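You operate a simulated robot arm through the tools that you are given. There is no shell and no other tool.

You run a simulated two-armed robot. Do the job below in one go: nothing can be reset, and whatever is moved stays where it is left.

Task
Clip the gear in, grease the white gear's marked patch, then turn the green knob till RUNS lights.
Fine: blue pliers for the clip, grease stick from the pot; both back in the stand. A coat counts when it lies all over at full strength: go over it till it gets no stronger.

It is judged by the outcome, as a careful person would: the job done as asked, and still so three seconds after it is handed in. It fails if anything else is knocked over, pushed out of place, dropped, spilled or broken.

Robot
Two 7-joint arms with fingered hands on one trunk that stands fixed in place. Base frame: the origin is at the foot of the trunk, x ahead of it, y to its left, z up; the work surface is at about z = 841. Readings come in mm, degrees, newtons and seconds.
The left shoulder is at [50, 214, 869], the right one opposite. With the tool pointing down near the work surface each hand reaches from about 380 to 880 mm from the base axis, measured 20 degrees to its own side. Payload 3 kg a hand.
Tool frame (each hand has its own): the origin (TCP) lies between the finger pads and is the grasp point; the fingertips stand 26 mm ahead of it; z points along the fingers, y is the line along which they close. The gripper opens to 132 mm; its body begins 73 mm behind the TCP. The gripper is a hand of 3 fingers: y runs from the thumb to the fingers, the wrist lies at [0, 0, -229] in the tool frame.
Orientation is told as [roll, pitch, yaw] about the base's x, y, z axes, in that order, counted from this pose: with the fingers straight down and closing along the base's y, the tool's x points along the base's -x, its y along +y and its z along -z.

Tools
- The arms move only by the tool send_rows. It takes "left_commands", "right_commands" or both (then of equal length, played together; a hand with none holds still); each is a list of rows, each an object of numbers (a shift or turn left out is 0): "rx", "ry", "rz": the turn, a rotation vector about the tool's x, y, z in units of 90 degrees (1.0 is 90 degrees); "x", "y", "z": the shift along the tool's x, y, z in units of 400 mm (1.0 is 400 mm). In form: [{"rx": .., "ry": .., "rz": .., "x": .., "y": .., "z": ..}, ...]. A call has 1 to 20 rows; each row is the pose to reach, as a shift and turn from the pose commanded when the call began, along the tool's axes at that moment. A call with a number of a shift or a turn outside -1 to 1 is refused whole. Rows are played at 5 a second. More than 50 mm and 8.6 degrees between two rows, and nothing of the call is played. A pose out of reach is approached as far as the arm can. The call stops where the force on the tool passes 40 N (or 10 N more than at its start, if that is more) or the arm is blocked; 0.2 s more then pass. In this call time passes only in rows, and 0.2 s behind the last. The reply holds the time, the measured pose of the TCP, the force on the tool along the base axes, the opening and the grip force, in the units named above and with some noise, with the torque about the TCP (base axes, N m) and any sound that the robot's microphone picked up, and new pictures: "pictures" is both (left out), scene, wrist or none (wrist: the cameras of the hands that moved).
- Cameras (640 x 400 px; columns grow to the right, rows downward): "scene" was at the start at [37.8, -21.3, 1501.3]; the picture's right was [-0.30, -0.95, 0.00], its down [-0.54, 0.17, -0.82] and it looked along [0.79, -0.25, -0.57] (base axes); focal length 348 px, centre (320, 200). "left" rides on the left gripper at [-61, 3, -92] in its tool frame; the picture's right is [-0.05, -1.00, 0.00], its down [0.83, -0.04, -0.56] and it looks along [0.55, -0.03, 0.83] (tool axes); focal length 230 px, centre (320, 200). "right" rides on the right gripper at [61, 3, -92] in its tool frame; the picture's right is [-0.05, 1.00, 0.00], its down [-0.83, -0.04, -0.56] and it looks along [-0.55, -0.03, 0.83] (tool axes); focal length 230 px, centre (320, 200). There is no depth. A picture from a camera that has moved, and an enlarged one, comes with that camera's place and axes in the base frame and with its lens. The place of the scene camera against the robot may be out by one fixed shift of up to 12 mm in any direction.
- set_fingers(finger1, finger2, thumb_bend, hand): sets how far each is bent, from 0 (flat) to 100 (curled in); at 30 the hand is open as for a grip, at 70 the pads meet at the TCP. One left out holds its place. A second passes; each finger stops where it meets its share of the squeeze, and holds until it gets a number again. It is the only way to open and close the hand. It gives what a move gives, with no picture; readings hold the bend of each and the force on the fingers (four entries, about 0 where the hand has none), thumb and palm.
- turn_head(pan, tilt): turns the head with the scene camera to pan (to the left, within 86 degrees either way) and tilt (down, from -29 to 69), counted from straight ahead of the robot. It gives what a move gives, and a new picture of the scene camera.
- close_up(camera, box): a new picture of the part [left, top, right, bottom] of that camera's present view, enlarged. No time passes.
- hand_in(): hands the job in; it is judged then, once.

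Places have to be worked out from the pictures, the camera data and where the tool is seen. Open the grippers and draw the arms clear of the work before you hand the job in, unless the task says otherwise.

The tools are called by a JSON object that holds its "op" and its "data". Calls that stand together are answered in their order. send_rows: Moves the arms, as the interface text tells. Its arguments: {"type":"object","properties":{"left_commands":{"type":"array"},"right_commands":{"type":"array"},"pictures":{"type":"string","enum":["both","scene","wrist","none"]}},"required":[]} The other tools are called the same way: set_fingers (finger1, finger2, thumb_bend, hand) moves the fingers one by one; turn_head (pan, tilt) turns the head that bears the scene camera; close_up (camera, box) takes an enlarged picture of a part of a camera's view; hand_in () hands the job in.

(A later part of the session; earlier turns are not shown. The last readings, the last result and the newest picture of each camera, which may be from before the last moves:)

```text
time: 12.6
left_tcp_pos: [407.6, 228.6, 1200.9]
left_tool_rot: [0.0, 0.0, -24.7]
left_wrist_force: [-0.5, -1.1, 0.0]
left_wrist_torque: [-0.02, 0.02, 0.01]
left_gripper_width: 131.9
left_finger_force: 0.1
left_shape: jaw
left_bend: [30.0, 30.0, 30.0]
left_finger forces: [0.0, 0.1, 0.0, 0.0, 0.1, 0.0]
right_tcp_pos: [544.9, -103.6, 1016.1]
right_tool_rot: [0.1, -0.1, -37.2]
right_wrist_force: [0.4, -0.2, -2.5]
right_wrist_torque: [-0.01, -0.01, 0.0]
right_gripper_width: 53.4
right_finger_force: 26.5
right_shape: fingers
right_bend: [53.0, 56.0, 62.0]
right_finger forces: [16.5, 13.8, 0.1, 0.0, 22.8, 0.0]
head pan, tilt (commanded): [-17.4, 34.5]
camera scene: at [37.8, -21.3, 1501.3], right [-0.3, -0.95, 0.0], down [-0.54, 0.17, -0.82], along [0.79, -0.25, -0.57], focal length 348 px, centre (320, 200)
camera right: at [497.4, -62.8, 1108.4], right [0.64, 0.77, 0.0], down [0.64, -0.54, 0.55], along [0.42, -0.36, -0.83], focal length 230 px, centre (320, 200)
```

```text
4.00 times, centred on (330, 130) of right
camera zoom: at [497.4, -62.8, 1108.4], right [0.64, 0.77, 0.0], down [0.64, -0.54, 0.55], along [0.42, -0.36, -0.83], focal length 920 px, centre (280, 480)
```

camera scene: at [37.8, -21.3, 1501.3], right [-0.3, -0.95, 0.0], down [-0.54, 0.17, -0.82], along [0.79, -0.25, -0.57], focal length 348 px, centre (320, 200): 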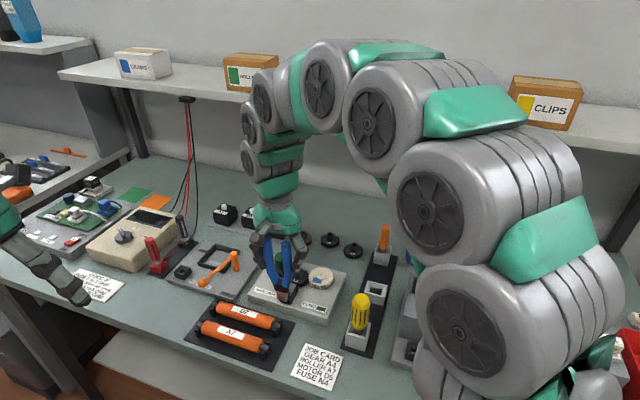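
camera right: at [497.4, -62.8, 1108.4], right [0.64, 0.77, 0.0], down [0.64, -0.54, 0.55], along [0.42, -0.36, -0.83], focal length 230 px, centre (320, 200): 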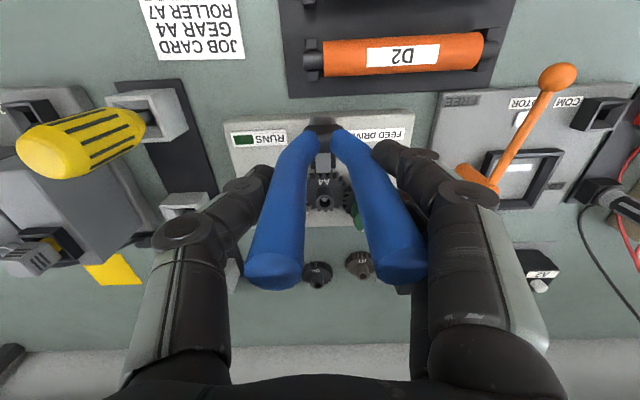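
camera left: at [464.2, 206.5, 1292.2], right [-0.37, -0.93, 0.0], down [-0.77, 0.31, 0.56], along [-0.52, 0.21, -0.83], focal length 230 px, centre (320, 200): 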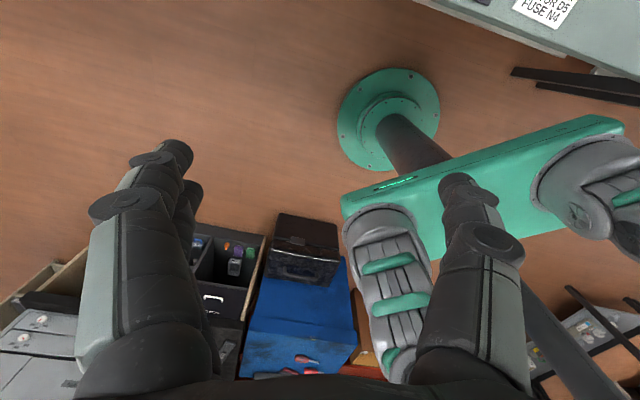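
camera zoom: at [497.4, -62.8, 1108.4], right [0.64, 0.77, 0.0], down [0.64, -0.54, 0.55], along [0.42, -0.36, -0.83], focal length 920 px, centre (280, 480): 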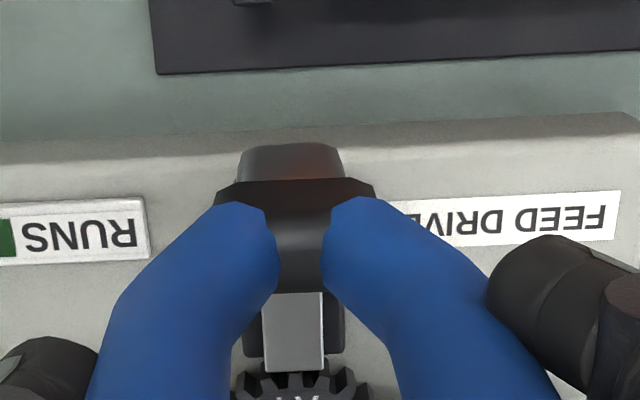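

The jaw is just short of the tab, at the right height and alignment. I'll push forward in small steps, watching force.

{"op": "send_rows", "data": {"right_commands": [{"x": -0.005}, {"x": -0.01}, {"x": -0.015}, {"x": -0.02}, {"x": -0.025}, {"x": -0.03}], "pictures": "none"}}

{"op": "close_up", "data": {"camera": "scene", "box": [265, 250, 325, 310]}}

{"op": "close_up", "data": {"camera": "right", "box": [270, 80, 390, 180]}}

```text
time: 14.0
left_tcp_pos: [406.8, 229.5, 1199.5]
left_tool_rot: [-0.1, 0.0, -24.7]
left_wrist_force: [-0.8, 0.6, -0.1]
left_wrist_torque: [-0.01, 0.01, 0.01]
left_gripper_width: 131.9
left_finger_force: 0.0
left_shape: jaw
left_bend: [30.0, 30.0, 30.0]
left_finger forces: [0.1, 0.0, 0.0, 0.0, 0.1, 0.0]
right_tcp_pos: [555.2, -111.4, 1015.5]
right_tool_rot: [0.0, 0.0, -37.0]
right_wrist_force: [-1.4, 0.8, -1.4]
right_wrist_torque: [0.15, 0.11, 0.01]
right_gripper_width: 53.5
right_finger_force: 27.1
right_shape: fingers
right_bend: [53.0, 56.0, 62.0]
right_finger forces: [17.0, 13.7, 0.0, 0.1, 22.2, 0.0]
head pan, tilt (commanded): [-17.4, 34.5]
```

```text
6.67 times, centred on (295, 280) of scene
camera zoom: at [37.8, -21.3, 1501.3], right [-0.3, -0.95, 0.0], down [-0.54, 0.17, -0.82], along [0.79, -0.25, -0.57], focal length 2318 px, centre (487, -333)
```

zoom: 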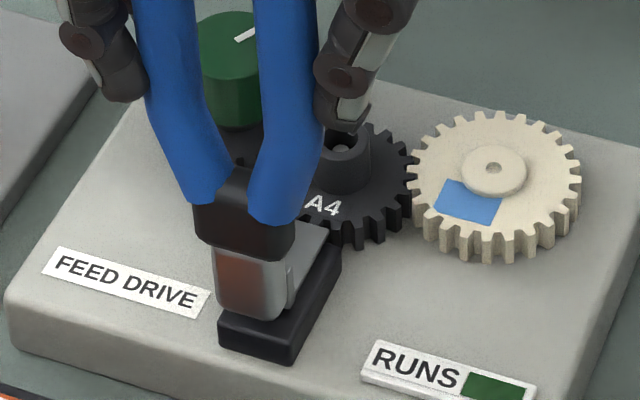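

```text
4.00 times, centred on (330, 130) of right
camera zoom: at [507.6, -70.7, 1108.2], right [0.64, 0.77, 0.0], down [0.64, -0.54, 0.56], along [0.42, -0.36, -0.83], focal length 920 px, centre (280, 480)
```

zoom: 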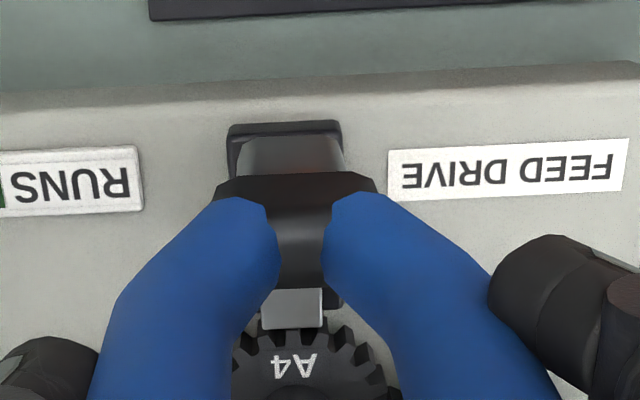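

Light contact (≈1.6 N) with the tab now. Continuing the push in 2 mm steps.

{"op": "send_rows", "data": {"right_commands": [{"x": -0.005}, {"x": -0.01}, {"x": -0.015}, {"x": -0.02}], "pictures": "none"}}

{"op": "close_up", "data": {"camera": "scene", "box": [265, 250, 325, 310]}}

{"op": "close_up", "data": {"camera": "right", "box": [270, 80, 390, 180]}}

```text
time: 15.0
left_tcp_pos: [407.6, 229.8, 1200.0]
left_tool_rot: [0.0, 0.0, -24.7]
left_wrist_force: [-0.3, 0.1, -0.6]
left_wrist_torque: [0.01, -0.01, -0.01]
left_gripper_width: 131.9
left_finger_force: 0.0
left_shape: jaw
left_bend: [30.0, 30.0, 30.0]
left_finger forces: [0.1, 0.0, 0.1, 0.1, 0.1, 0.1]
right_tcp_pos: [562.1, -115.6, 1017.4]
right_tool_rot: [0.1, 0.0, -37.1]
right_wrist_force: [0.7, 0.4, -2.7]
right_wrist_torque: [0.01, 0.0, 0.02]
right_gripper_width: 53.6
right_finger_force: 27.1
right_shape: fingers
right_bend: [53.0, 56.0, 62.0]
right_finger forces: [16.0, 15.4, 0.1, 0.1, 22.3, 0.0]
head pan, tilt (commanded): [-17.4, 34.5]
```

```text
6.67 times, centred on (295, 280) of scene
camera zoom: at [37.8, -21.3, 1501.3], right [-0.3, -0.95, 0.0], down [-0.54, 0.17, -0.82], along [0.79, -0.25, -0.57], focal length 2318 px, centre (487, -333)
```

zoom: 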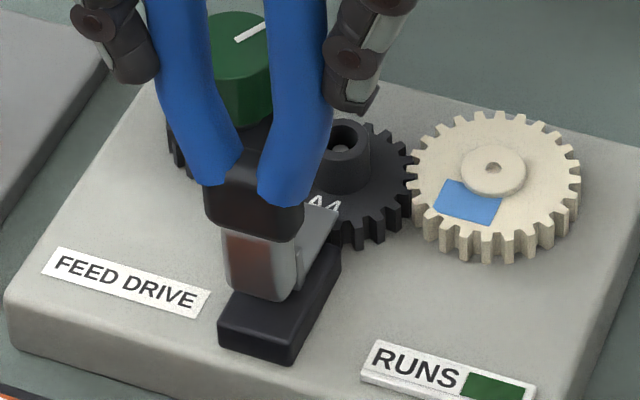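

```text
4.00 times, centred on (330, 130) of right
camera zoom: at [514.2, -75.2, 1108.3], right [0.64, 0.77, 0.0], down [0.64, -0.54, 0.56], along [0.43, -0.36, -0.83], focal length 920 px, centre (280, 480)
```

zoom: 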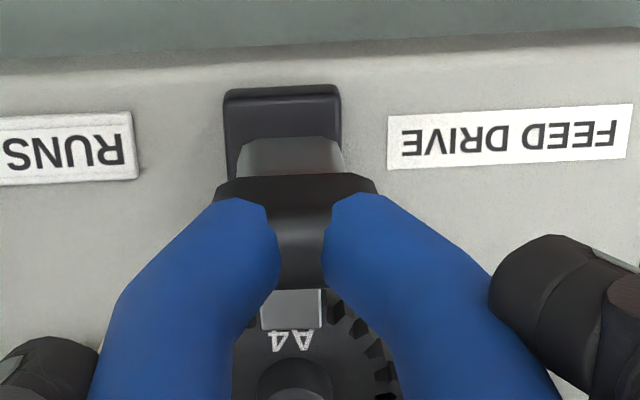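

The clip is sliding over the A4 gear's rim with low force. Continuing until it comes home against resistance.

{"op": "send_rows", "data": {"right_commands": [{"x": -0.005}, {"x": -0.01}, {"x": -0.015}], "pictures": "none"}}

{"op": "close_up", "data": {"camera": "scene", "box": [265, 250, 325, 310]}}

{"op": "close_up", "data": {"camera": "right", "box": [270, 80, 390, 180]}}

```text
time: 15.8
left_tcp_pos: [406.6, 228.7, 1199.7]
left_tool_rot: [0.0, 0.0, -24.7]
left_wrist_force: [-0.1, -0.1, -0.4]
left_wrist_torque: [-0.01, -0.03, 0.0]
left_gripper_width: 131.9
left_finger_force: 0.0
left_shape: jaw
left_bend: [30.0, 30.0, 30.0]
left_finger forces: [0.0, 0.1, 0.0, 0.0, 0.0, 0.0]
right_tcp_pos: [566.4, -119.7, 1017.7]
right_tool_rot: [0.0, 0.0, -37.1]
right_wrist_force: [0.1, -0.3, -1.3]
right_wrist_torque: [-0.03, -0.02, -0.03]
right_gripper_width: 53.6
right_finger_force: 27.1
right_shape: fingers
right_bend: [53.0, 56.0, 62.0]
right_finger forces: [16.2, 15.4, 0.0, 0.0, 22.2, 0.0]
head pan, tilt (commanded): [-17.4, 34.5]
```

```text
6.67 times, centred on (295, 280) of scene
camera zoom: at [37.8, -21.3, 1501.3], right [-0.3, -0.95, 0.0], down [-0.54, 0.17, -0.82], along [0.79, -0.25, -0.57], focal length 2318 px, centre (487, -333)
```

zoom: 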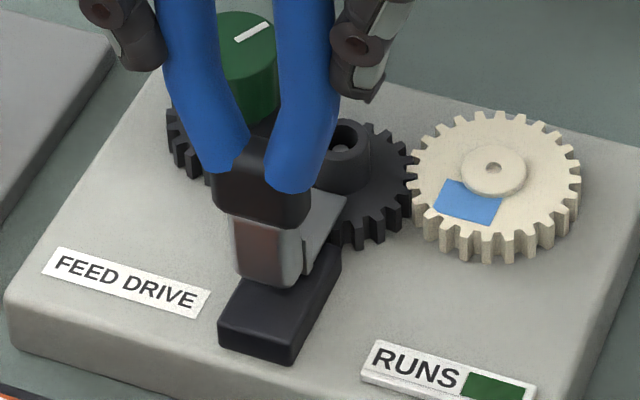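

```text
4.00 times, centred on (330, 130) of right
camera zoom: at [519.2, -78.8, 1108.2], right [0.64, 0.77, 0.0], down [0.64, -0.54, 0.56], along [0.42, -0.36, -0.83], focal length 920 px, centre (280, 480)
```

zoom: 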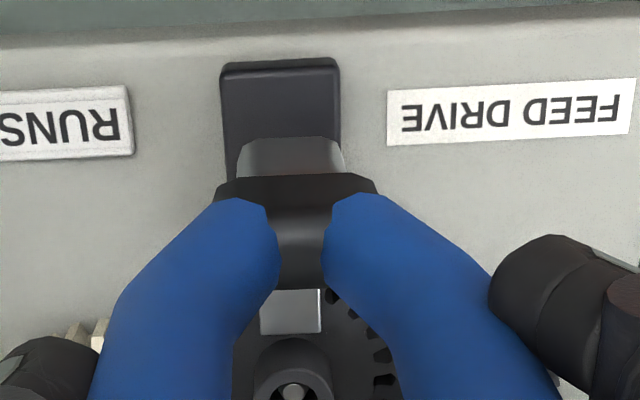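

The plate's leading edge is now a few mm from the hub. Two more small steps.

{"op": "send_rows", "data": {"right_commands": [{"x": -0.004}, {"x": -0.008}, {"x": -0.012}], "pictures": "none"}}

{"op": "close_up", "data": {"camera": "scene", "box": [265, 250, 325, 310]}}

{"op": "close_up", "data": {"camera": "right", "box": [270, 80, 390, 180]}}

```text
time: 16.6
left_tcp_pos: [408.0, 229.7, 1200.3]
left_tool_rot: [-0.1, 0.0, -24.7]
left_wrist_force: [0.0, 0.1, 0.1]
left_wrist_torque: [-0.03, -0.01, -0.01]
left_gripper_width: 132.1
left_finger_force: 0.0
left_shape: jaw
left_bend: [30.0, 30.0, 30.0]
left_finger forces: [0.0, 0.0, 0.1, 0.0, 0.0, 0.1]
right_tcp_pos: [570.0, -122.5, 1016.7]
right_tool_rot: [0.1, 0.0, -37.1]
right_wrist_force: [-2.4, 2.3, -0.5]
right_wrist_torque: [0.29, 0.35, 0.04]
right_gripper_width: 53.9
right_finger_force: 26.5
right_shape: fingers
right_bend: [53.0, 56.0, 62.0]
right_finger forces: [18.2, 14.3, 0.1, 0.1, 21.9, 0.0]
head pan, tilt (commanded): [-17.4, 34.5]
```

```text
6.67 times, centred on (295, 280) of scene
camera zoom: at [37.7, -21.3, 1501.3], right [-0.3, -0.95, 0.0], down [-0.54, 0.17, -0.82], along [0.79, -0.25, -0.57], focal length 2318 px, centre (487, -333)
```

zoom: 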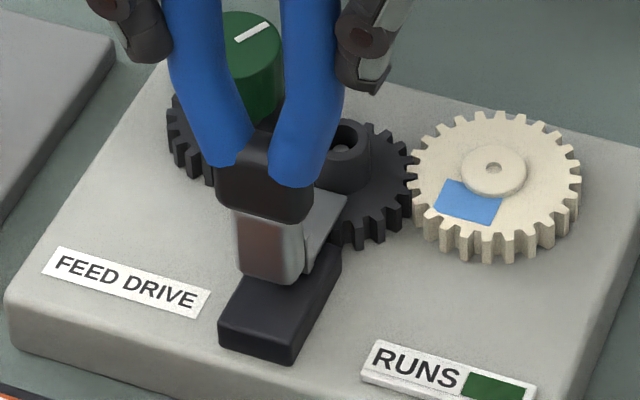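

```text
4.00 times, centred on (330, 130) of right
camera zoom: at [522.6, -81.3, 1107.8], right [0.64, 0.77, 0.0], down [0.64, -0.54, 0.55], along [0.42, -0.36, -0.83], focal length 920 px, centre (280, 480)
```

zoom: 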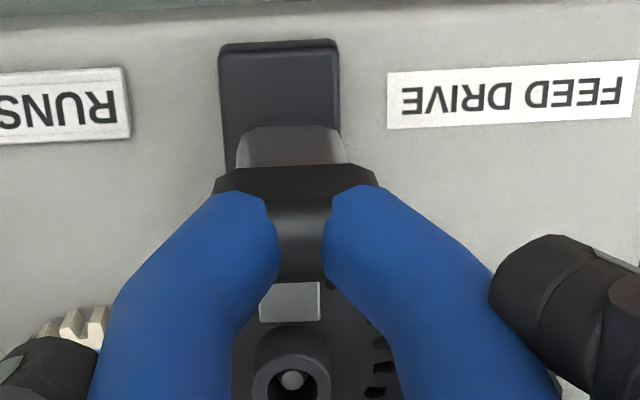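

Resistance rose to ≈3.3 N and the plate stopped moving. Zooming in to judge whether it is home.

{"op": "close_up", "data": {"camera": "right", "box": [300, 145, 350, 185]}}

{"op": "close_up", "data": {"camera": "scene", "box": [285, 260, 325, 290]}}

```text
10.00 times, centred on (325, 165) of right
camera zoom: at [522.6, -81.3, 1107.8], right [0.64, 0.77, 0.0], down [0.64, -0.54, 0.55], along [0.42, -0.36, -0.83], focal length 2301 px, centre (270, 550)
```

zoom: 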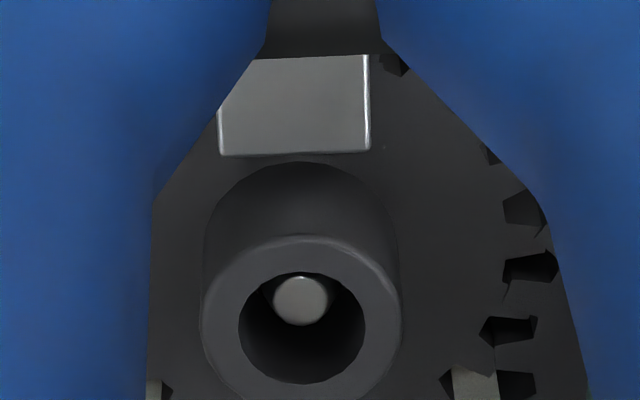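

```text
13.33 times, centred on (305, 275) of scene
camera zoom: at [37.7, -21.3, 1501.3], right [-0.3, -0.95, 0.0], down [-0.54, 0.17, -0.82], along [0.79, -0.25, -0.57], focal length 4636 px, centre (520, -800)
```

zoom: 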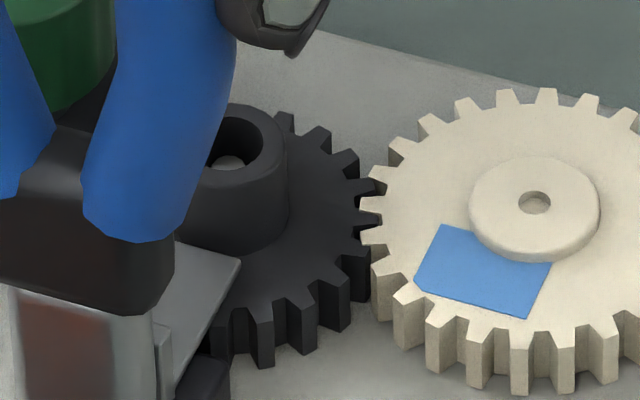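

The plate edge sits practically against the hub. One more small push to confirm it is fully home.

{"op": "send_rows", "data": {"right_commands": [{"x": -0.003}, {"x": -0.006}], "pictures": "none"}}

{"op": "close_up", "data": {"camera": "right", "box": [300, 145, 350, 185]}}

{"op": "close_up", "data": {"camera": "scene", "box": [265, 250, 325, 310]}}

```text
time: 17.2
left_tcp_pos: [406.7, 228.3, 1199.7]
left_tool_rot: [0.0, -0.1, -24.7]
left_wrist_force: [-0.7, 0.1, -0.2]
left_wrist_torque: [-0.02, -0.02, -0.01]
left_gripper_width: 132.0
left_finger_force: 0.1
left_shape: jaw
left_bend: [30.0, 30.0, 30.0]
left_finger forces: [0.1, 0.1, 0.1, 0.1, 0.0, 0.0]
right_tcp_pos: [572.8, -123.9, 1017.2]
right_tool_rot: [0.1, 0.1, -37.0]
right_wrist_force: [-4.6, 4.6, -4.4]
right_wrist_torque: [0.49, 0.59, 0.06]
right_gripper_width: 54.2
right_finger_force: 28.9
right_shape: fingers
right_bend: [53.0, 56.0, 62.0]
right_finger forces: [20.6, 14.7, 0.0, 0.1, 21.5, 0.1]
head pan, tilt (commanded): [-17.4, 34.5]
```

```text
10.00 times, centred on (325, 165) of right
camera zoom: at [524.4, -83.0, 1108.4], right [0.64, 0.77, 0.0], down [0.64, -0.54, 0.55], along [0.42, -0.36, -0.83], focal length 2301 px, centre (270, 550)
```

zoom: 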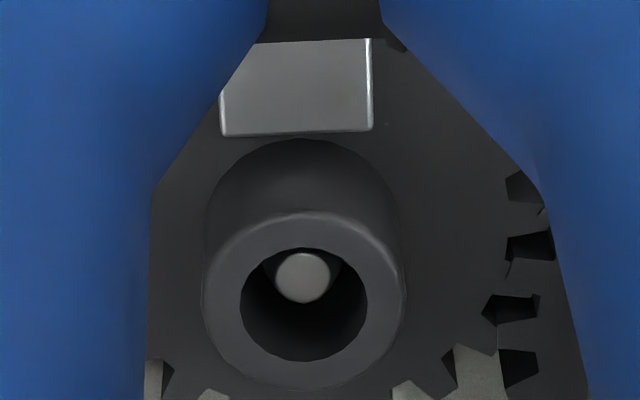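

```text
6.67 times, centred on (295, 280) of scene
camera zoom: at [37.7, -21.2, 1501.3], right [-0.3, -0.95, 0.0], down [-0.54, 0.17, -0.82], along [0.79, -0.25, -0.57], focal length 2318 px, centre (487, -333)
```

zoom: 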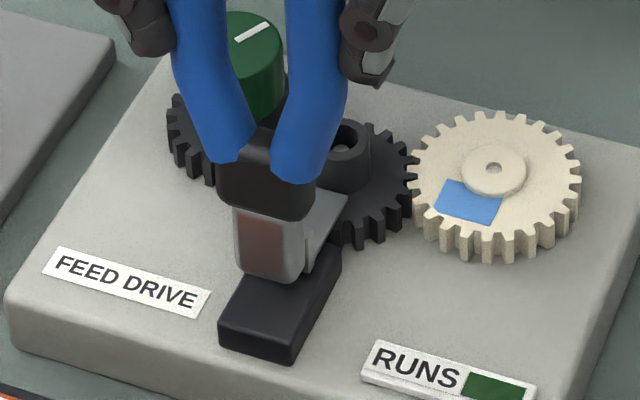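

Force rises without motion, so the clip is at its end stop. I'll back the pliers off, lift, and check that the clip stayed.

{"op": "send_rows", "data": {"right_commands": [{"x": 0.01}, {"x": 0.03}, {"x": 0.05}, {"x": 0.05, "z": -0.08}, {"x": 0.05, "z": -0.16}]}}

{"op": "close_up", "data": {"camera": "right", "box": [240, 60, 400, 200]}}

{"op": "close_up", "data": {"camera": "scene", "box": [255, 230, 345, 310]}}

```text
time: 18.4
left_tcp_pos: [406.6, 228.9, 1199.0]
left_tool_rot: [0.0, 0.0, -24.7]
left_wrist_force: [-0.1, -0.1, 1.4]
left_wrist_torque: [-0.01, -0.01, 0.0]
left_gripper_width: 131.9
left_finger_force: 0.0
left_shape: jaw
left_bend: [30.0, 30.0, 30.0]
left_finger forces: [0.0, 0.0, 0.0, 0.0, 0.0, 0.0]
right_tcp_pos: [555.9, -111.3, 1082.9]
right_tool_rot: [-0.1, -0.1, -37.2]
right_wrist_force: [-0.1, -0.3, -1.5]
right_wrist_torque: [0.0, -0.04, 0.02]
right_gripper_width: 53.9
right_finger_force: 27.4
right_shape: fingers
right_bend: [53.0, 56.0, 62.0]
right_finger forces: [17.1, 16.5, 0.1, 0.0, 21.9, 0.0]
head pan, tilt (commanded): [-17.4, 34.5]
camera scene: at [37.8, -21.3, 1501.3], right [-0.3, -0.95, 0.0], down [-0.54, 0.17, -0.82], along [0.79, -0.25, -0.57], focal length 348 px, centre (320, 200)
camera right: at [508.1, -70.8, 1173.5], right [0.64, 0.77, 0.0], down [0.64, -0.54, 0.55], along [0.42, -0.36, -0.83], focal length 230 px, centre (320, 200)
```

scene: 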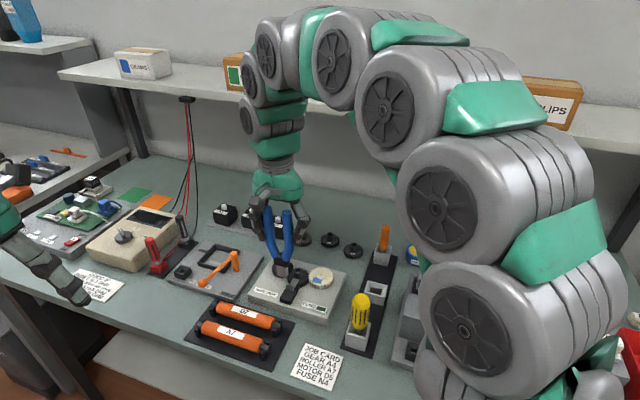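
right: 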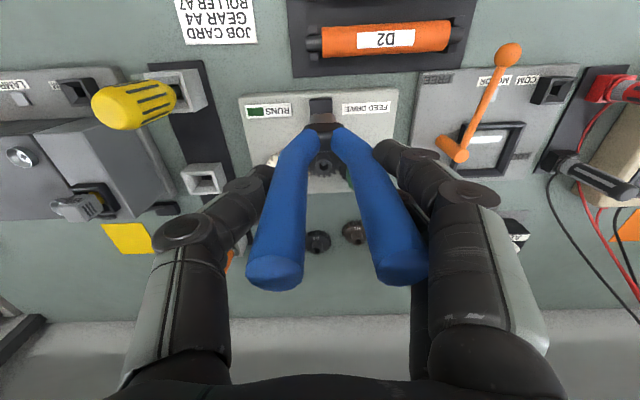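

```text
2.86 times, centred on (320, 130) of right
camera zoom: at [508.1, -70.8, 1173.5], right [0.64, 0.77, 0.0], down [0.64, -0.54, 0.55], along [0.42, -0.36, -0.83], focal length 657 px, centre (320, 400)
```

zoom: 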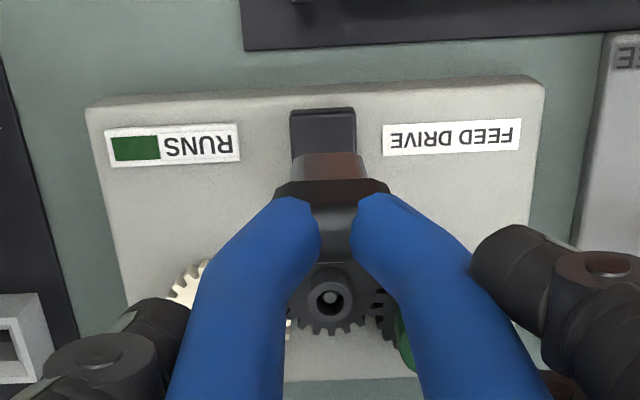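

```text
5.00 times, centred on (300, 270) of scene
camera zoom: at [37.8, -21.3, 1501.3], right [-0.3, -0.95, 0.0], down [-0.54, 0.17, -0.82], along [0.79, -0.25, -0.57], focal length 1739 px, centre (420, -150)
```

zoom: 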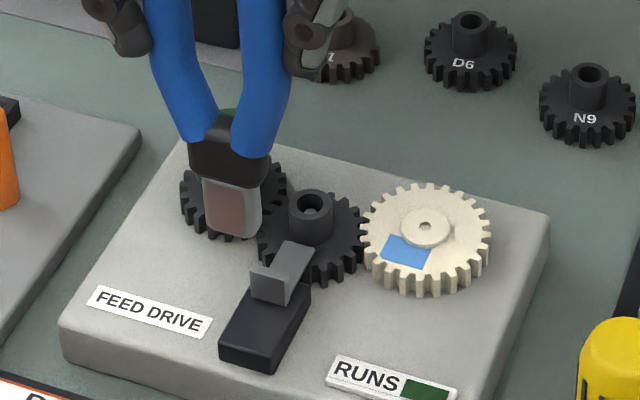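

The clip stayed home against the A4 hub. Now I'll return the pliers along the exact reverse path to above their socket (the pliers tilted about 1.4° in the grip, which I'll correct with a small pitch).

{"op": "send_rows", "data": {"right_commands": [{"x": -0.1}, {"x": -0.2}, {"x": -0.252, "y": -0.08}, {"x": -0.252, "y": -0.19}, {"x": -0.252, "y": -0.3}, {"x": -0.252, "y": -0.4, "ry": -0.008}, {"x": -0.252, "y": -0.457, "ry": -0.0155}]}}

{"op": "close_up", "data": {"camera": "right", "box": [270, 70, 390, 170]}}

{"op": "close_up", "data": {"camera": "scene", "box": [345, 200, 425, 300]}}

{"op": "close_up", "data": {"camera": "scene", "box": [265, 250, 345, 310]}}

```text
time: 20.0
left_tcp_pos: [406.6, 229.6, 1199.7]
left_tool_rot: [0.0, 0.0, -24.7]
left_wrist_force: [0.7, 0.3, 0.0]
left_wrist_torque: [0.0, -0.01, -0.01]
left_gripper_width: 132.1
left_finger_force: 0.0
left_shape: jaw
left_bend: [30.0, 30.0, 30.0]
left_finger forces: [0.1, 0.0, 0.0, 0.1, 0.0, 0.1]
right_tcp_pos: [527.4, -318.6, 1080.2]
right_tool_rot: [0.0, -1.5, -37.1]
right_wrist_force: [0.4, -0.1, -1.6]
right_wrist_torque: [-0.01, 0.02, 0.01]
right_gripper_width: 53.9
right_finger_force: 28.3
right_shape: fingers
right_bend: [53.0, 56.0, 62.0]
right_finger forces: [17.8, 16.5, 0.1, 0.1, 21.7, 0.0]
head pan, tilt (commanded): [-17.4, 34.5]
camera scene: at [37.8, -21.3, 1501.3], right [-0.3, -0.95, 0.0], down [-0.54, 0.17, -0.82], along [0.79, -0.25, -0.57], focal length 348 px, centre (320, 200)
camera right: at [478.7, -276.7, 1171.0], right [0.64, 0.77, 0.0], down [0.63, -0.53, 0.58], along [0.44, -0.37, -0.82], focal length 230 px, centre (320, 200)
```

scene: 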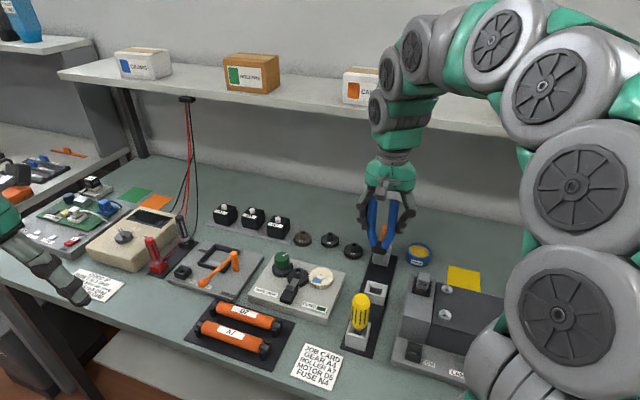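
right: 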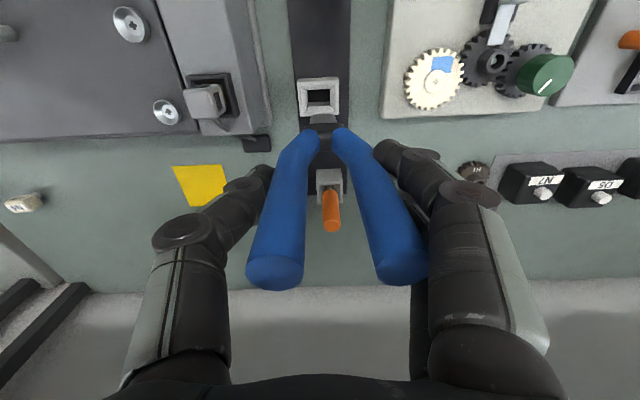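

```text
4.00 times, centred on (330, 120) of right
camera zoom: at [478.7, -276.7, 1171.0], right [0.64, 0.77, 0.0], down [0.63, -0.53, 0.58], along [0.44, -0.37, -0.82], focal length 920 px, centre (280, 520)
```

zoom: 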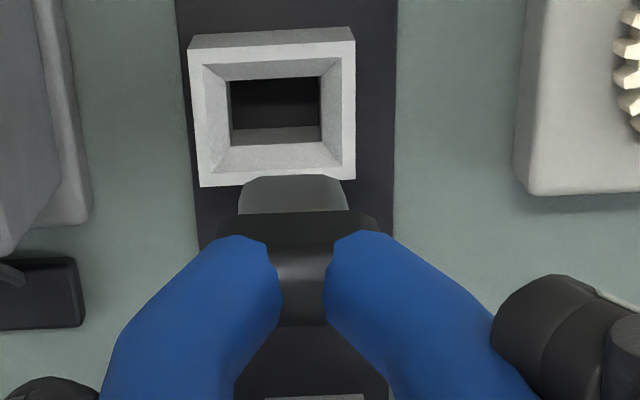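

```text
4.00 times, centred on (385, 250) of scene
camera zoom: at [37.8, -21.3, 1501.3], right [-0.3, -0.95, 0.0], down [-0.54, 0.17, -0.82], along [0.79, -0.25, -0.57], focal length 1391 px, centre (60, 0)
```

zoom: 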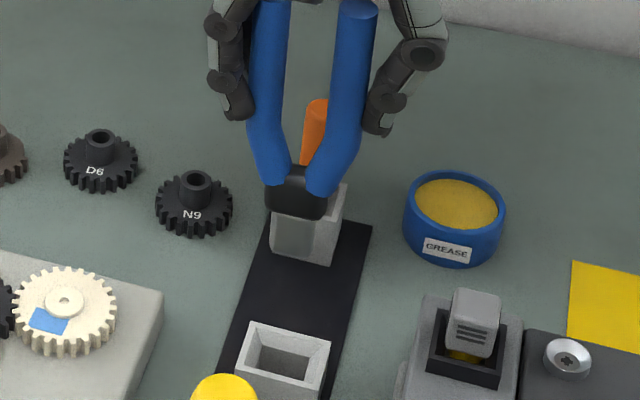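

```text
6.67 times, centred on (305, 280) of scene
camera zoom: at [37.8, -21.3, 1501.3], right [-0.3, -0.95, 0.0], down [-0.54, 0.17, -0.82], along [0.79, -0.25, -0.57], focal length 2318 px, centre (420, -333)
```

zoom: 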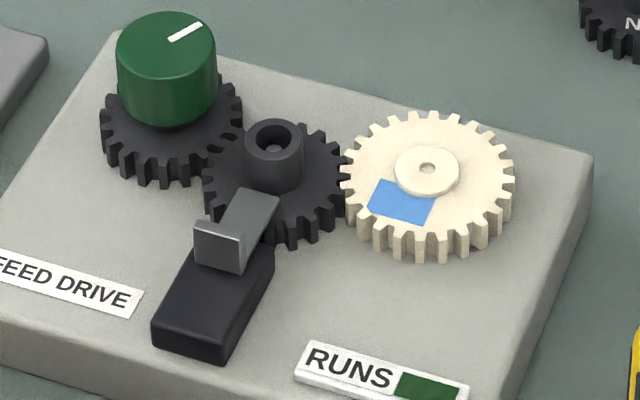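

Clip is home and the RUNS lamp is still dark as expected. Before insertion, I'll compare the jaw and socket alignment more closely.

{"op": "close_up", "data": {"camera": "right", "box": [290, 90, 360, 140]}}

{"op": "close_up", "data": {"camera": "right", "box": [290, 65, 350, 115]}}

```text
8.00 times, centred on (325, 115) of right
camera zoom: at [478.7, -276.7, 1171.0], right [0.64, 0.77, 0.0], down [0.63, -0.53, 0.58], along [0.44, -0.37, -0.82], focal length 1841 px, centre (280, 880)
```

zoom: 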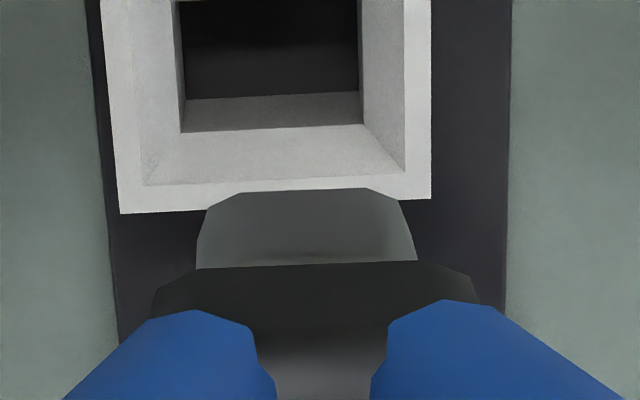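

```text
8.00 times, centred on (320, 90) of right
camera zoom: at [478.7, -276.7, 1171.0], right [0.64, 0.77, 0.0], down [0.63, -0.53, 0.58], along [0.44, -0.37, -0.82], focal length 1841 px, centre (320, 1080)
```

zoom: 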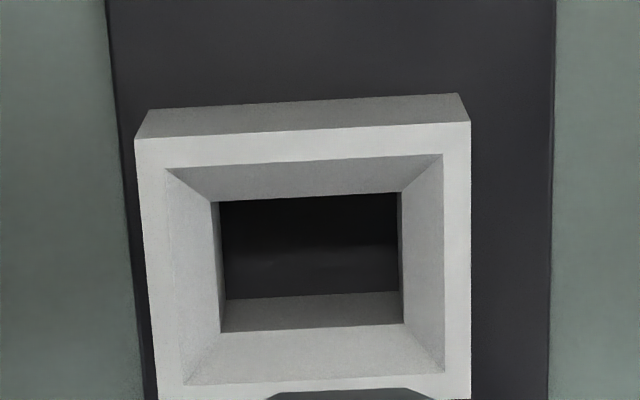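

The jaw is about 4–5 mm to the +y side and 2 mm ahead of the socket centre. I'll correct that and lower to just above the rim, then re-check.

{"op": "send_rows", "data": {"right_commands": [{"x": 0.005, "y": -0.0115, "z": 0.05}, {"x": 0.005, "y": -0.0115, "z": 0.12}, {"x": 0.005, "y": -0.0115, "z": 0.19}]}}

{"op": "close_up", "data": {"camera": "right", "box": [290, 80, 360, 130]}}

{"op": "close_up", "data": {"camera": "scene", "box": [345, 240, 405, 310]}}

```text
time: 20.8
left_tcp_pos: [407.0, 229.1, 1200.2]
left_tool_rot: [0.0, 0.0, -24.8]
left_wrist_force: [-0.5, -0.2, 0.2]
left_wrist_torque: [0.01, 0.02, 0.01]
left_gripper_width: 132.0
left_finger_force: 0.0
left_shape: jaw
left_bend: [30.0, 30.0, 30.0]
left_finger forces: [0.0, 0.0, 0.1, 0.0, 0.0, 0.0]
right_tcp_pos: [522.2, -323.6, 1006.5]
right_tool_rot: [0.1, -1.3, -37.0]
right_wrist_force: [-0.4, 0.0, -1.5]
right_wrist_torque: [0.0, 0.01, 0.01]
right_gripper_width: 53.9
right_finger_force: 27.1
right_shape: fingers
right_bend: [53.0, 56.0, 62.0]
right_finger forces: [17.8, 16.0, 0.1, 0.0, 21.5, 0.1]
head pan, tilt (commanded): [-17.4, 34.5]
camera scene: at [37.8, -21.3, 1501.3], right [-0.3, -0.95, 0.0], down [-0.54, 0.17, -0.82], along [0.79, -0.25, -0.57], focal length 348 px, centre (320, 200)
camera right: at [473.5, -281.6, 1096.3], right [0.64, 0.77, 0.0], down [0.63, -0.53, 0.57], along [0.44, -0.37, -0.82], focal length 230 px, centre (320, 200)
```

scene: 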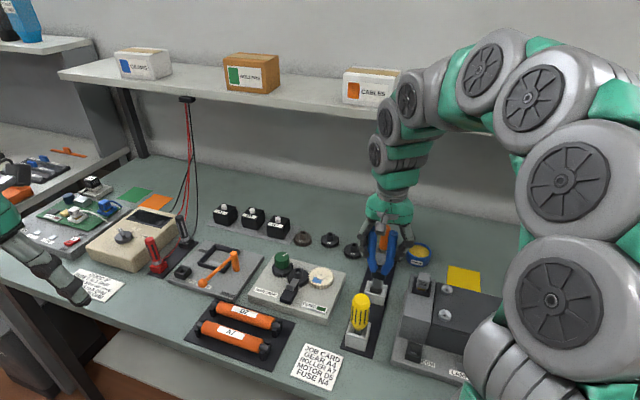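
right: 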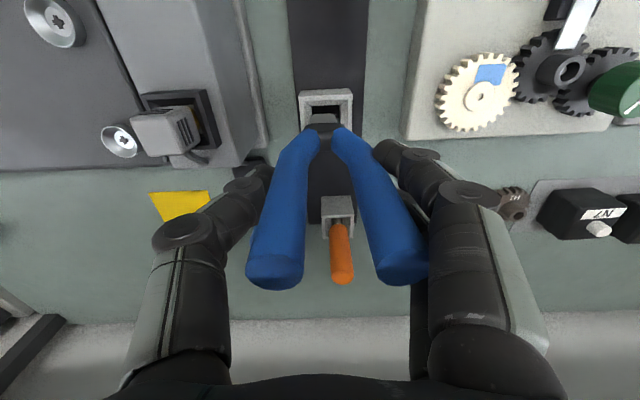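

```text
8.00 times, centred on (325, 105) of right
camera zoom: at [473.5, -281.6, 1096.3], right [0.64, 0.77, 0.0], down [0.63, -0.53, 0.57], along [0.44, -0.37, -0.82], focal length 1841 px, centre (280, 960)
```

zoom: 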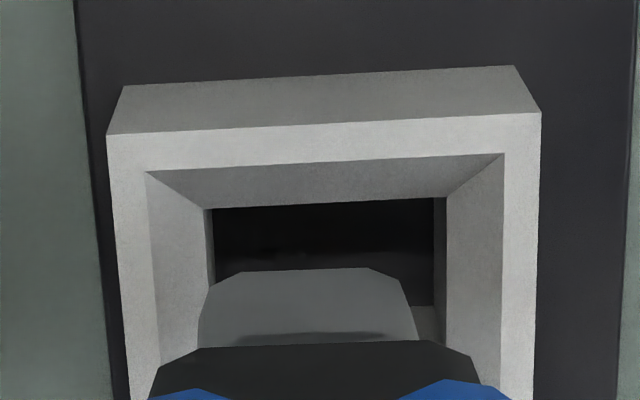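

```text
5.71 times, centred on (375, 275) of scene
camera zoom: at [37.8, -21.3, 1501.3], right [-0.3, -0.95, 0.0], down [-0.54, 0.17, -0.82], along [0.79, -0.25, -0.57], focal length 1987 px, centre (6, -229)
```

zoom: 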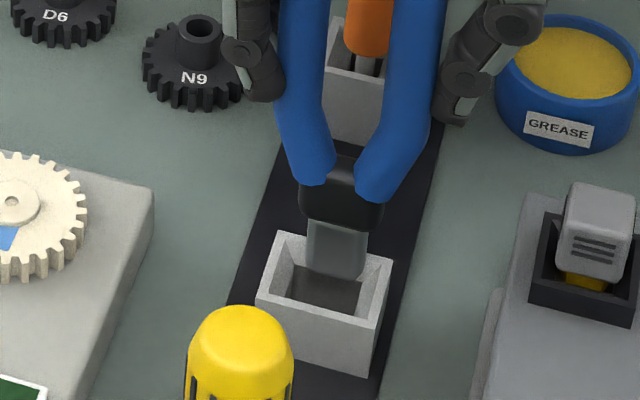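

Now the arm has settled and the jaw is slightly (-2.5 mm) to the other side of the socket centre; depth alignment is good. I'll shift +2.5 mm and insert, watching force.

{"op": "send_rows", "data": {"right_commands": [{"y": 0.006, "x": 0.001}, {"y": 0.006, "x": 0.001}, {"y": 0.006, "x": 0.001, "z": 0.02}, {"y": 0.006, "x": 0.001, "z": 0.04}], "pictures": "none"}}

{"op": "close_up", "data": {"camera": "right", "box": [290, 80, 360, 130]}}

{"op": "close_up", "data": {"camera": "scene", "box": [345, 240, 405, 310]}}

```text
time: 21.8
left_tcp_pos: [405.9, 228.9, 1199.6]
left_tool_rot: [-0.1, 0.0, -24.7]
left_wrist_force: [-0.1, 0.6, 0.4]
left_wrist_torque: [0.04, -0.02, -0.01]
left_gripper_width: 131.8
left_finger_force: 0.1
left_shape: jaw
left_bend: [30.0, 30.0, 30.0]
left_finger forces: [0.0, 0.1, 0.0, 0.0, 0.1, 0.0]
right_tcp_pos: [525.2, -321.2, 988.4]
right_tool_rot: [0.0, -1.5, -37.1]
right_wrist_force: [0.4, -0.6, -2.8]
right_wrist_torque: [-0.05, 0.01, -0.02]
right_gripper_width: 53.9
right_finger_force: 27.5
right_shape: fingers
right_bend: [53.0, 56.0, 63.0]
right_finger forces: [17.8, 15.9, 0.1, 0.1, 21.5, 0.0]
head pan, tilt (commanded): [-17.4, 34.5]
```

```text
8.00 times, centred on (325, 105) of right
camera zoom: at [475.7, -279.1, 1078.9], right [0.64, 0.77, 0.0], down [0.62, -0.53, 0.58], along [0.44, -0.37, -0.82], focal length 1841 px, centre (280, 960)
```

zoom: 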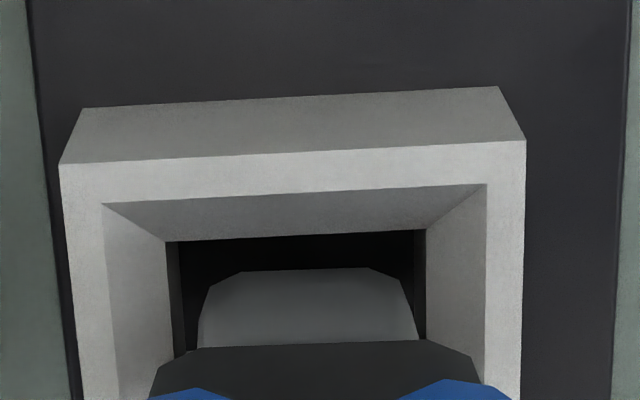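

```text
5.71 times, centred on (375, 275) of scene
camera zoom: at [37.8, -21.3, 1501.3], right [-0.3, -0.95, 0.0], down [-0.54, 0.17, -0.82], along [0.79, -0.25, -0.57], focal length 1987 px, centre (6, -229)
```

zoom: 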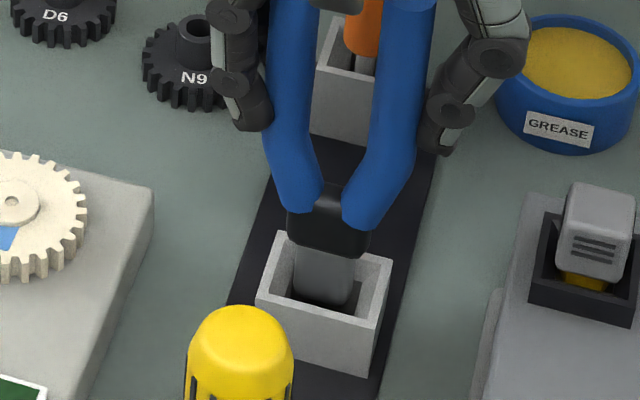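

The jaw is entering the socket, centred within about 1 mm. Continuing down to the original depth.

{"op": "send_rows", "data": {"right_commands": [{"z": 0.015, "x": 0.0005}, {"z": 0.03, "x": 0.001}, {"z": 0.042, "x": 0.001}], "pictures": "none"}}

{"op": "close_up", "data": {"camera": "right", "box": [270, 70, 390, 170]}}

{"op": "close_up", "data": {"camera": "scene", "box": [345, 220, 405, 310]}}

```text
time: 22.6
left_tcp_pos: [406.4, 230.1, 1199.6]
left_tool_rot: [-0.1, -0.1, -24.7]
left_wrist_force: [0.1, 0.5, -0.3]
left_wrist_torque: [-0.01, 0.0, 0.01]
left_gripper_width: 132.0
left_finger_force: 0.0
left_shape: jaw
left_bend: [30.0, 30.0, 30.0]
left_finger forces: [0.0, 0.0, 0.1, 0.0, 0.0, 0.0]
right_tcp_pos: [524.6, -320.5, 972.1]
right_tool_rot: [-0.1, -1.5, -37.1]
right_wrist_force: [0.0, 0.3, -2.0]
right_wrist_torque: [-0.01, -0.02, -0.02]
right_gripper_width: 54.0
right_finger_force: 27.7
right_shape: fingers
right_bend: [53.0, 56.0, 63.0]
right_finger forces: [17.8, 15.8, 0.0, 0.1, 21.5, 0.0]
head pan, tilt (commanded): [-17.4, 34.5]
```

```text
4.00 times, centred on (330, 120) of right
camera zoom: at [475.9, -277.9, 1062.2], right [0.64, 0.77, 0.0], down [0.63, -0.53, 0.57], along [0.44, -0.37, -0.82], focal length 920 px, centre (280, 520)
```

zoom: 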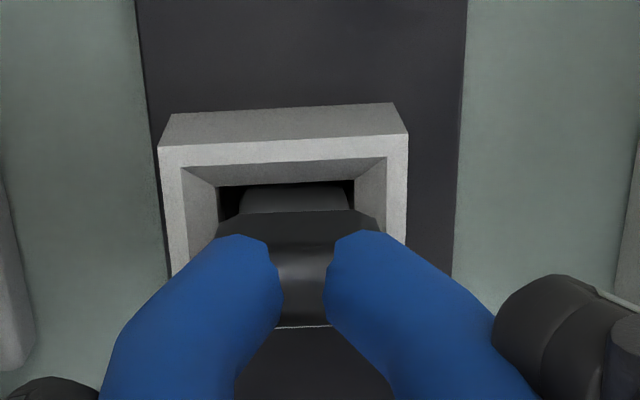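

```text
4.44 times, centred on (375, 265) of scene
camera zoom: at [37.8, -21.3, 1501.3], right [-0.3, -0.95, 0.0], down [-0.54, 0.17, -0.82], along [0.79, -0.25, -0.57], focal length 1545 px, centre (76, -89)
```

zoom: 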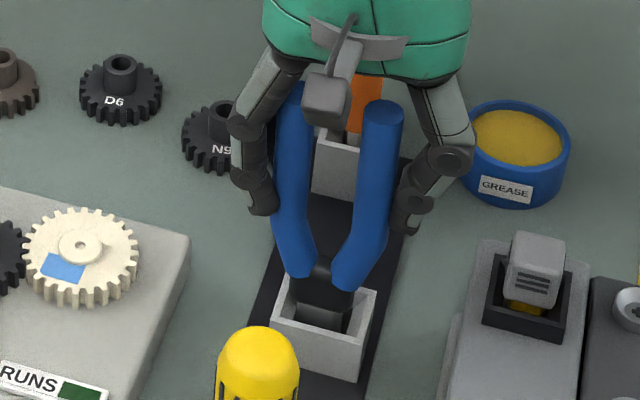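

Still hanging freely (−2 N weight). I'll lower another few mm until it rests.

{"op": "send_rows", "data": {"right_commands": [{"z": 0.003}, {"z": 0.006}, {"z": 0.009}], "pictures": "none"}}

```text
time: 23.4
left_tcp_pos: [406.7, 229.6, 1200.3]
left_tool_rot: [-0.1, 0.0, -24.6]
left_wrist_force: [-0.4, -0.2, 0.7]
left_wrist_torque: [0.0, -0.01, -0.01]
left_gripper_width: 132.1
left_finger_force: 0.1
left_shape: jaw
left_bend: [30.0, 30.0, 30.0]
left_finger forces: [0.1, 0.0, 0.0, 0.1, 0.0, 0.1]
right_tcp_pos: [525.4, -319.9, 969.5]
right_tool_rot: [0.0, -1.4, -37.1]
right_wrist_force: [0.5, -1.1, 7.4]
right_wrist_torque: [0.1, -0.04, -0.01]
right_gripper_width: 53.7
right_finger_force: 28.8
right_shape: fingers
right_bend: [53.0, 57.0, 63.0]
right_finger forces: [18.2, 16.4, 0.1, 0.0, 22.7, 0.0]
head pan, tilt (commanded): [-17.4, 34.5]
```

It has seated (Fz +7.4 N at the original height). I'll ease up 1 mm and open the hand.

{"op": "send_rows", "data": {"right_commands": [{"z": -0.0025}], "pictures": "none"}}

{"op": "set_fingers", "data": {"hand": "right", "finger1": 43, "finger2": 43, "thumb_bend": 43}}

{"op": "close_up", "data": {"camera": "right", "box": [180, 60, 460, 300]}}

```text
time: 23.8
left_tcp_pos: [407.7, 229.5, 1199.7]
left_tool_rot: [0.0, 0.0, -24.8]
left_wrist_force: [0.5, 0.0, -0.5]
left_wrist_torque: [0.0, -0.05, -0.04]
left_gripper_width: 131.8
left_finger_force: 0.0
left_shape: jaw
left_bend: [30.0, 30.0, 30.0]
left_finger forces: [0.0, 0.0, 0.0, 0.0, 0.0, 0.1]
right_tcp_pos: [524.8, -320.7, 970.2]
right_tool_rot: [0.0, -1.4, -37.1]
right_wrist_force: [0.0, 0.4, 0.0]
right_wrist_torque: [0.04, -0.06, -0.02]
right_gripper_width: 53.8
right_finger_force: 27.8
right_shape: fingers
right_bend: [53.0, 57.0, 63.0]
right_finger forces: [18.1, 16.3, 0.1, 0.0, 22.0, 0.0]
head pan, tilt (commanded): [-17.4, 34.5]
```

```text
time: 24.8
left_tcp_pos: [405.8, 229.6, 1199.1]
left_tool_rot: [0.0, 0.0, -24.6]
left_wrist_force: [0.8, -0.8, 0.4]
left_wrist_torque: [0.03, 0.04, -0.02]
left_gripper_width: 131.8
left_finger_force: 0.0
left_shape: jaw
left_bend: [30.0, 30.0, 30.0]
left_finger forces: [0.0, 0.0, 0.0, 0.0, 0.0, 0.0]
right_tcp_pos: [525.2, -320.1, 968.7]
right_tool_rot: [0.0, -1.4, -37.0]
right_wrist_force: [0.1, 0.2, -0.1]
right_wrist_torque: [-0.01, 0.01, 0.06]
right_gripper_width: 90.8
right_finger_force: 0.0
right_shape: fingers
right_bend: [43.0, 43.0, 43.0]
right_finger forces: [0.0, 0.0, 0.0, 0.0, 0.0, 0.0]
head pan, tilt (commanded): [-17.4, 34.5]
```

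```text
1.67 times, centred on (320, 180) of right
camera zoom: at [475.5, -278.1, 1059.5], right [0.64, 0.77, 0.0], down [0.63, -0.53, 0.58], along [0.44, -0.37, -0.82], focal length 384 px, centre (320, 233)
```

zoom: 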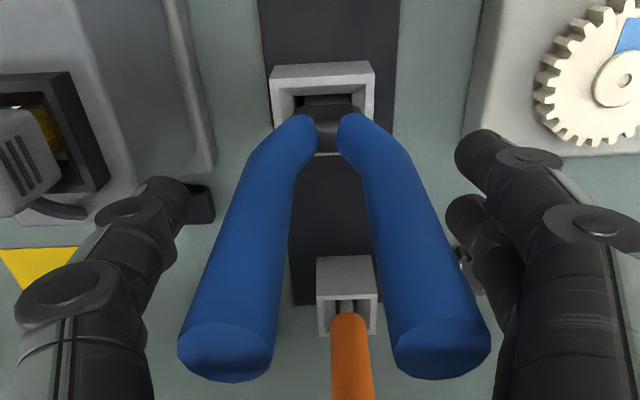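

Released cleanly. Lifting straight up and removing the small pitch.

{"op": "send_rows", "data": {"right_commands": [{"z": -0.08}, {"z": -0.18}, {"z": -0.27, "ry": 0.008}, {"z": -0.325, "ry": 0.0155}, {"z": -0.325, "ry": 0.0155}]}}

{"op": "close_up", "data": {"camera": "right", "box": [240, 70, 400, 240]}}

{"op": "close_up", "data": {"camera": "scene", "box": [345, 210, 445, 300]}}

```text
time: 26.0
left_tcp_pos: [407.5, 228.4, 1198.7]
left_tool_rot: [-0.1, 0.0, -24.6]
left_wrist_force: [0.3, -1.1, -0.6]
left_wrist_torque: [-0.03, 0.0, 0.0]
left_gripper_width: 132.0
left_finger_force: 0.1
left_shape: jaw
left_bend: [30.0, 30.0, 30.0]
left_finger forces: [0.1, 0.0, 0.0, 0.0, 0.0, 0.1]
right_tcp_pos: [525.2, -317.5, 1101.0]
right_tool_rot: [0.0, 0.0, -37.1]
right_wrist_force: [-0.3, 0.0, -0.2]
right_wrist_torque: [0.02, 0.01, -0.02]
right_gripper_width: 91.0
right_finger_force: 0.0
right_shape: fingers
right_bend: [43.0, 43.0, 43.0]
right_finger forces: [0.1, 0.1, 0.0, 0.0, 0.1, 0.0]
head pan, tilt (commanded): [-17.4, 34.5]
camera scene: at [37.8, -21.3, 1501.3], right [-0.3, -0.95, 0.0], down [-0.54, 0.17, -0.82], along [0.79, -0.25, -0.57], focal length 348 px, centre (320, 200)
camera right: at [476.6, -277.3, 1192.2], right [0.64, 0.77, 0.0], down [0.64, -0.54, 0.56], along [0.42, -0.36, -0.83], focal length 230 px, centre (320, 200)
```

scene: 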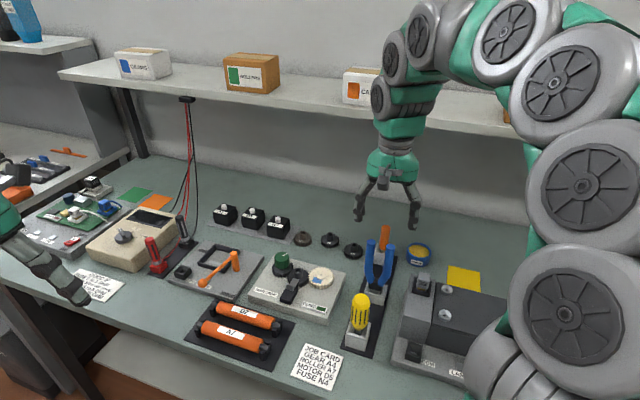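
right: 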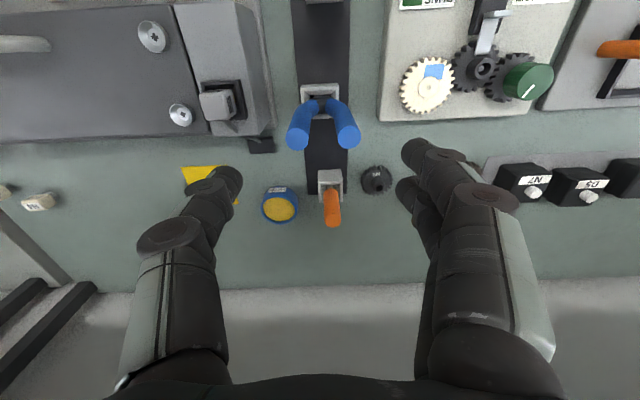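

```text
2.35 times, centred on (320, 155) of right
camera zoom: at [476.6, -277.3, 1192.2], right [0.64, 0.77, 0.0], down [0.64, -0.54, 0.56], along [0.42, -0.36, -0.83], focal length 541 px, centre (320, 306)
```

zoom: 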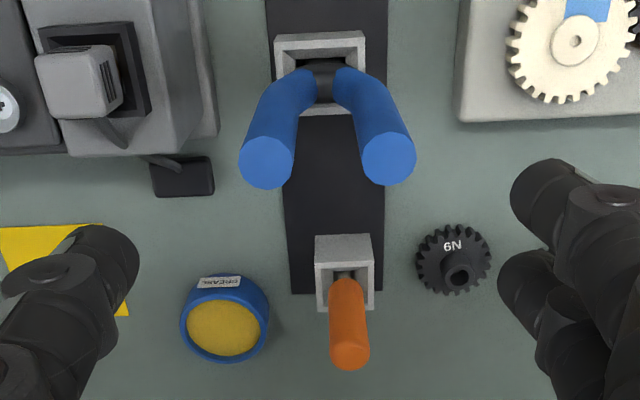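

```text
4.44 times, centred on (395, 255) of scene
camera zoom: at [37.8, -21.3, 1501.3], right [-0.3, -0.95, 0.0], down [-0.54, 0.17, -0.82], along [0.79, -0.25, -0.57], focal length 1545 px, centre (-13, -44)
```

zoom: 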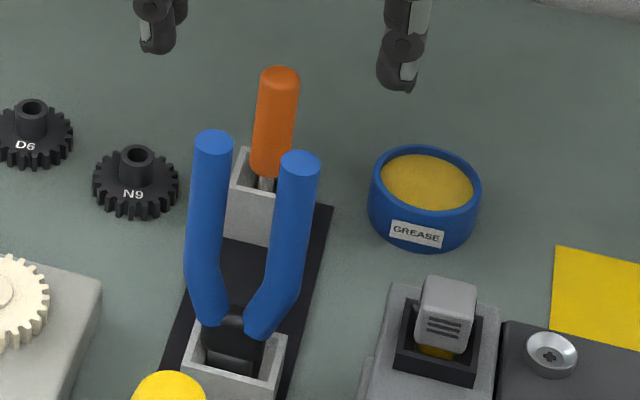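

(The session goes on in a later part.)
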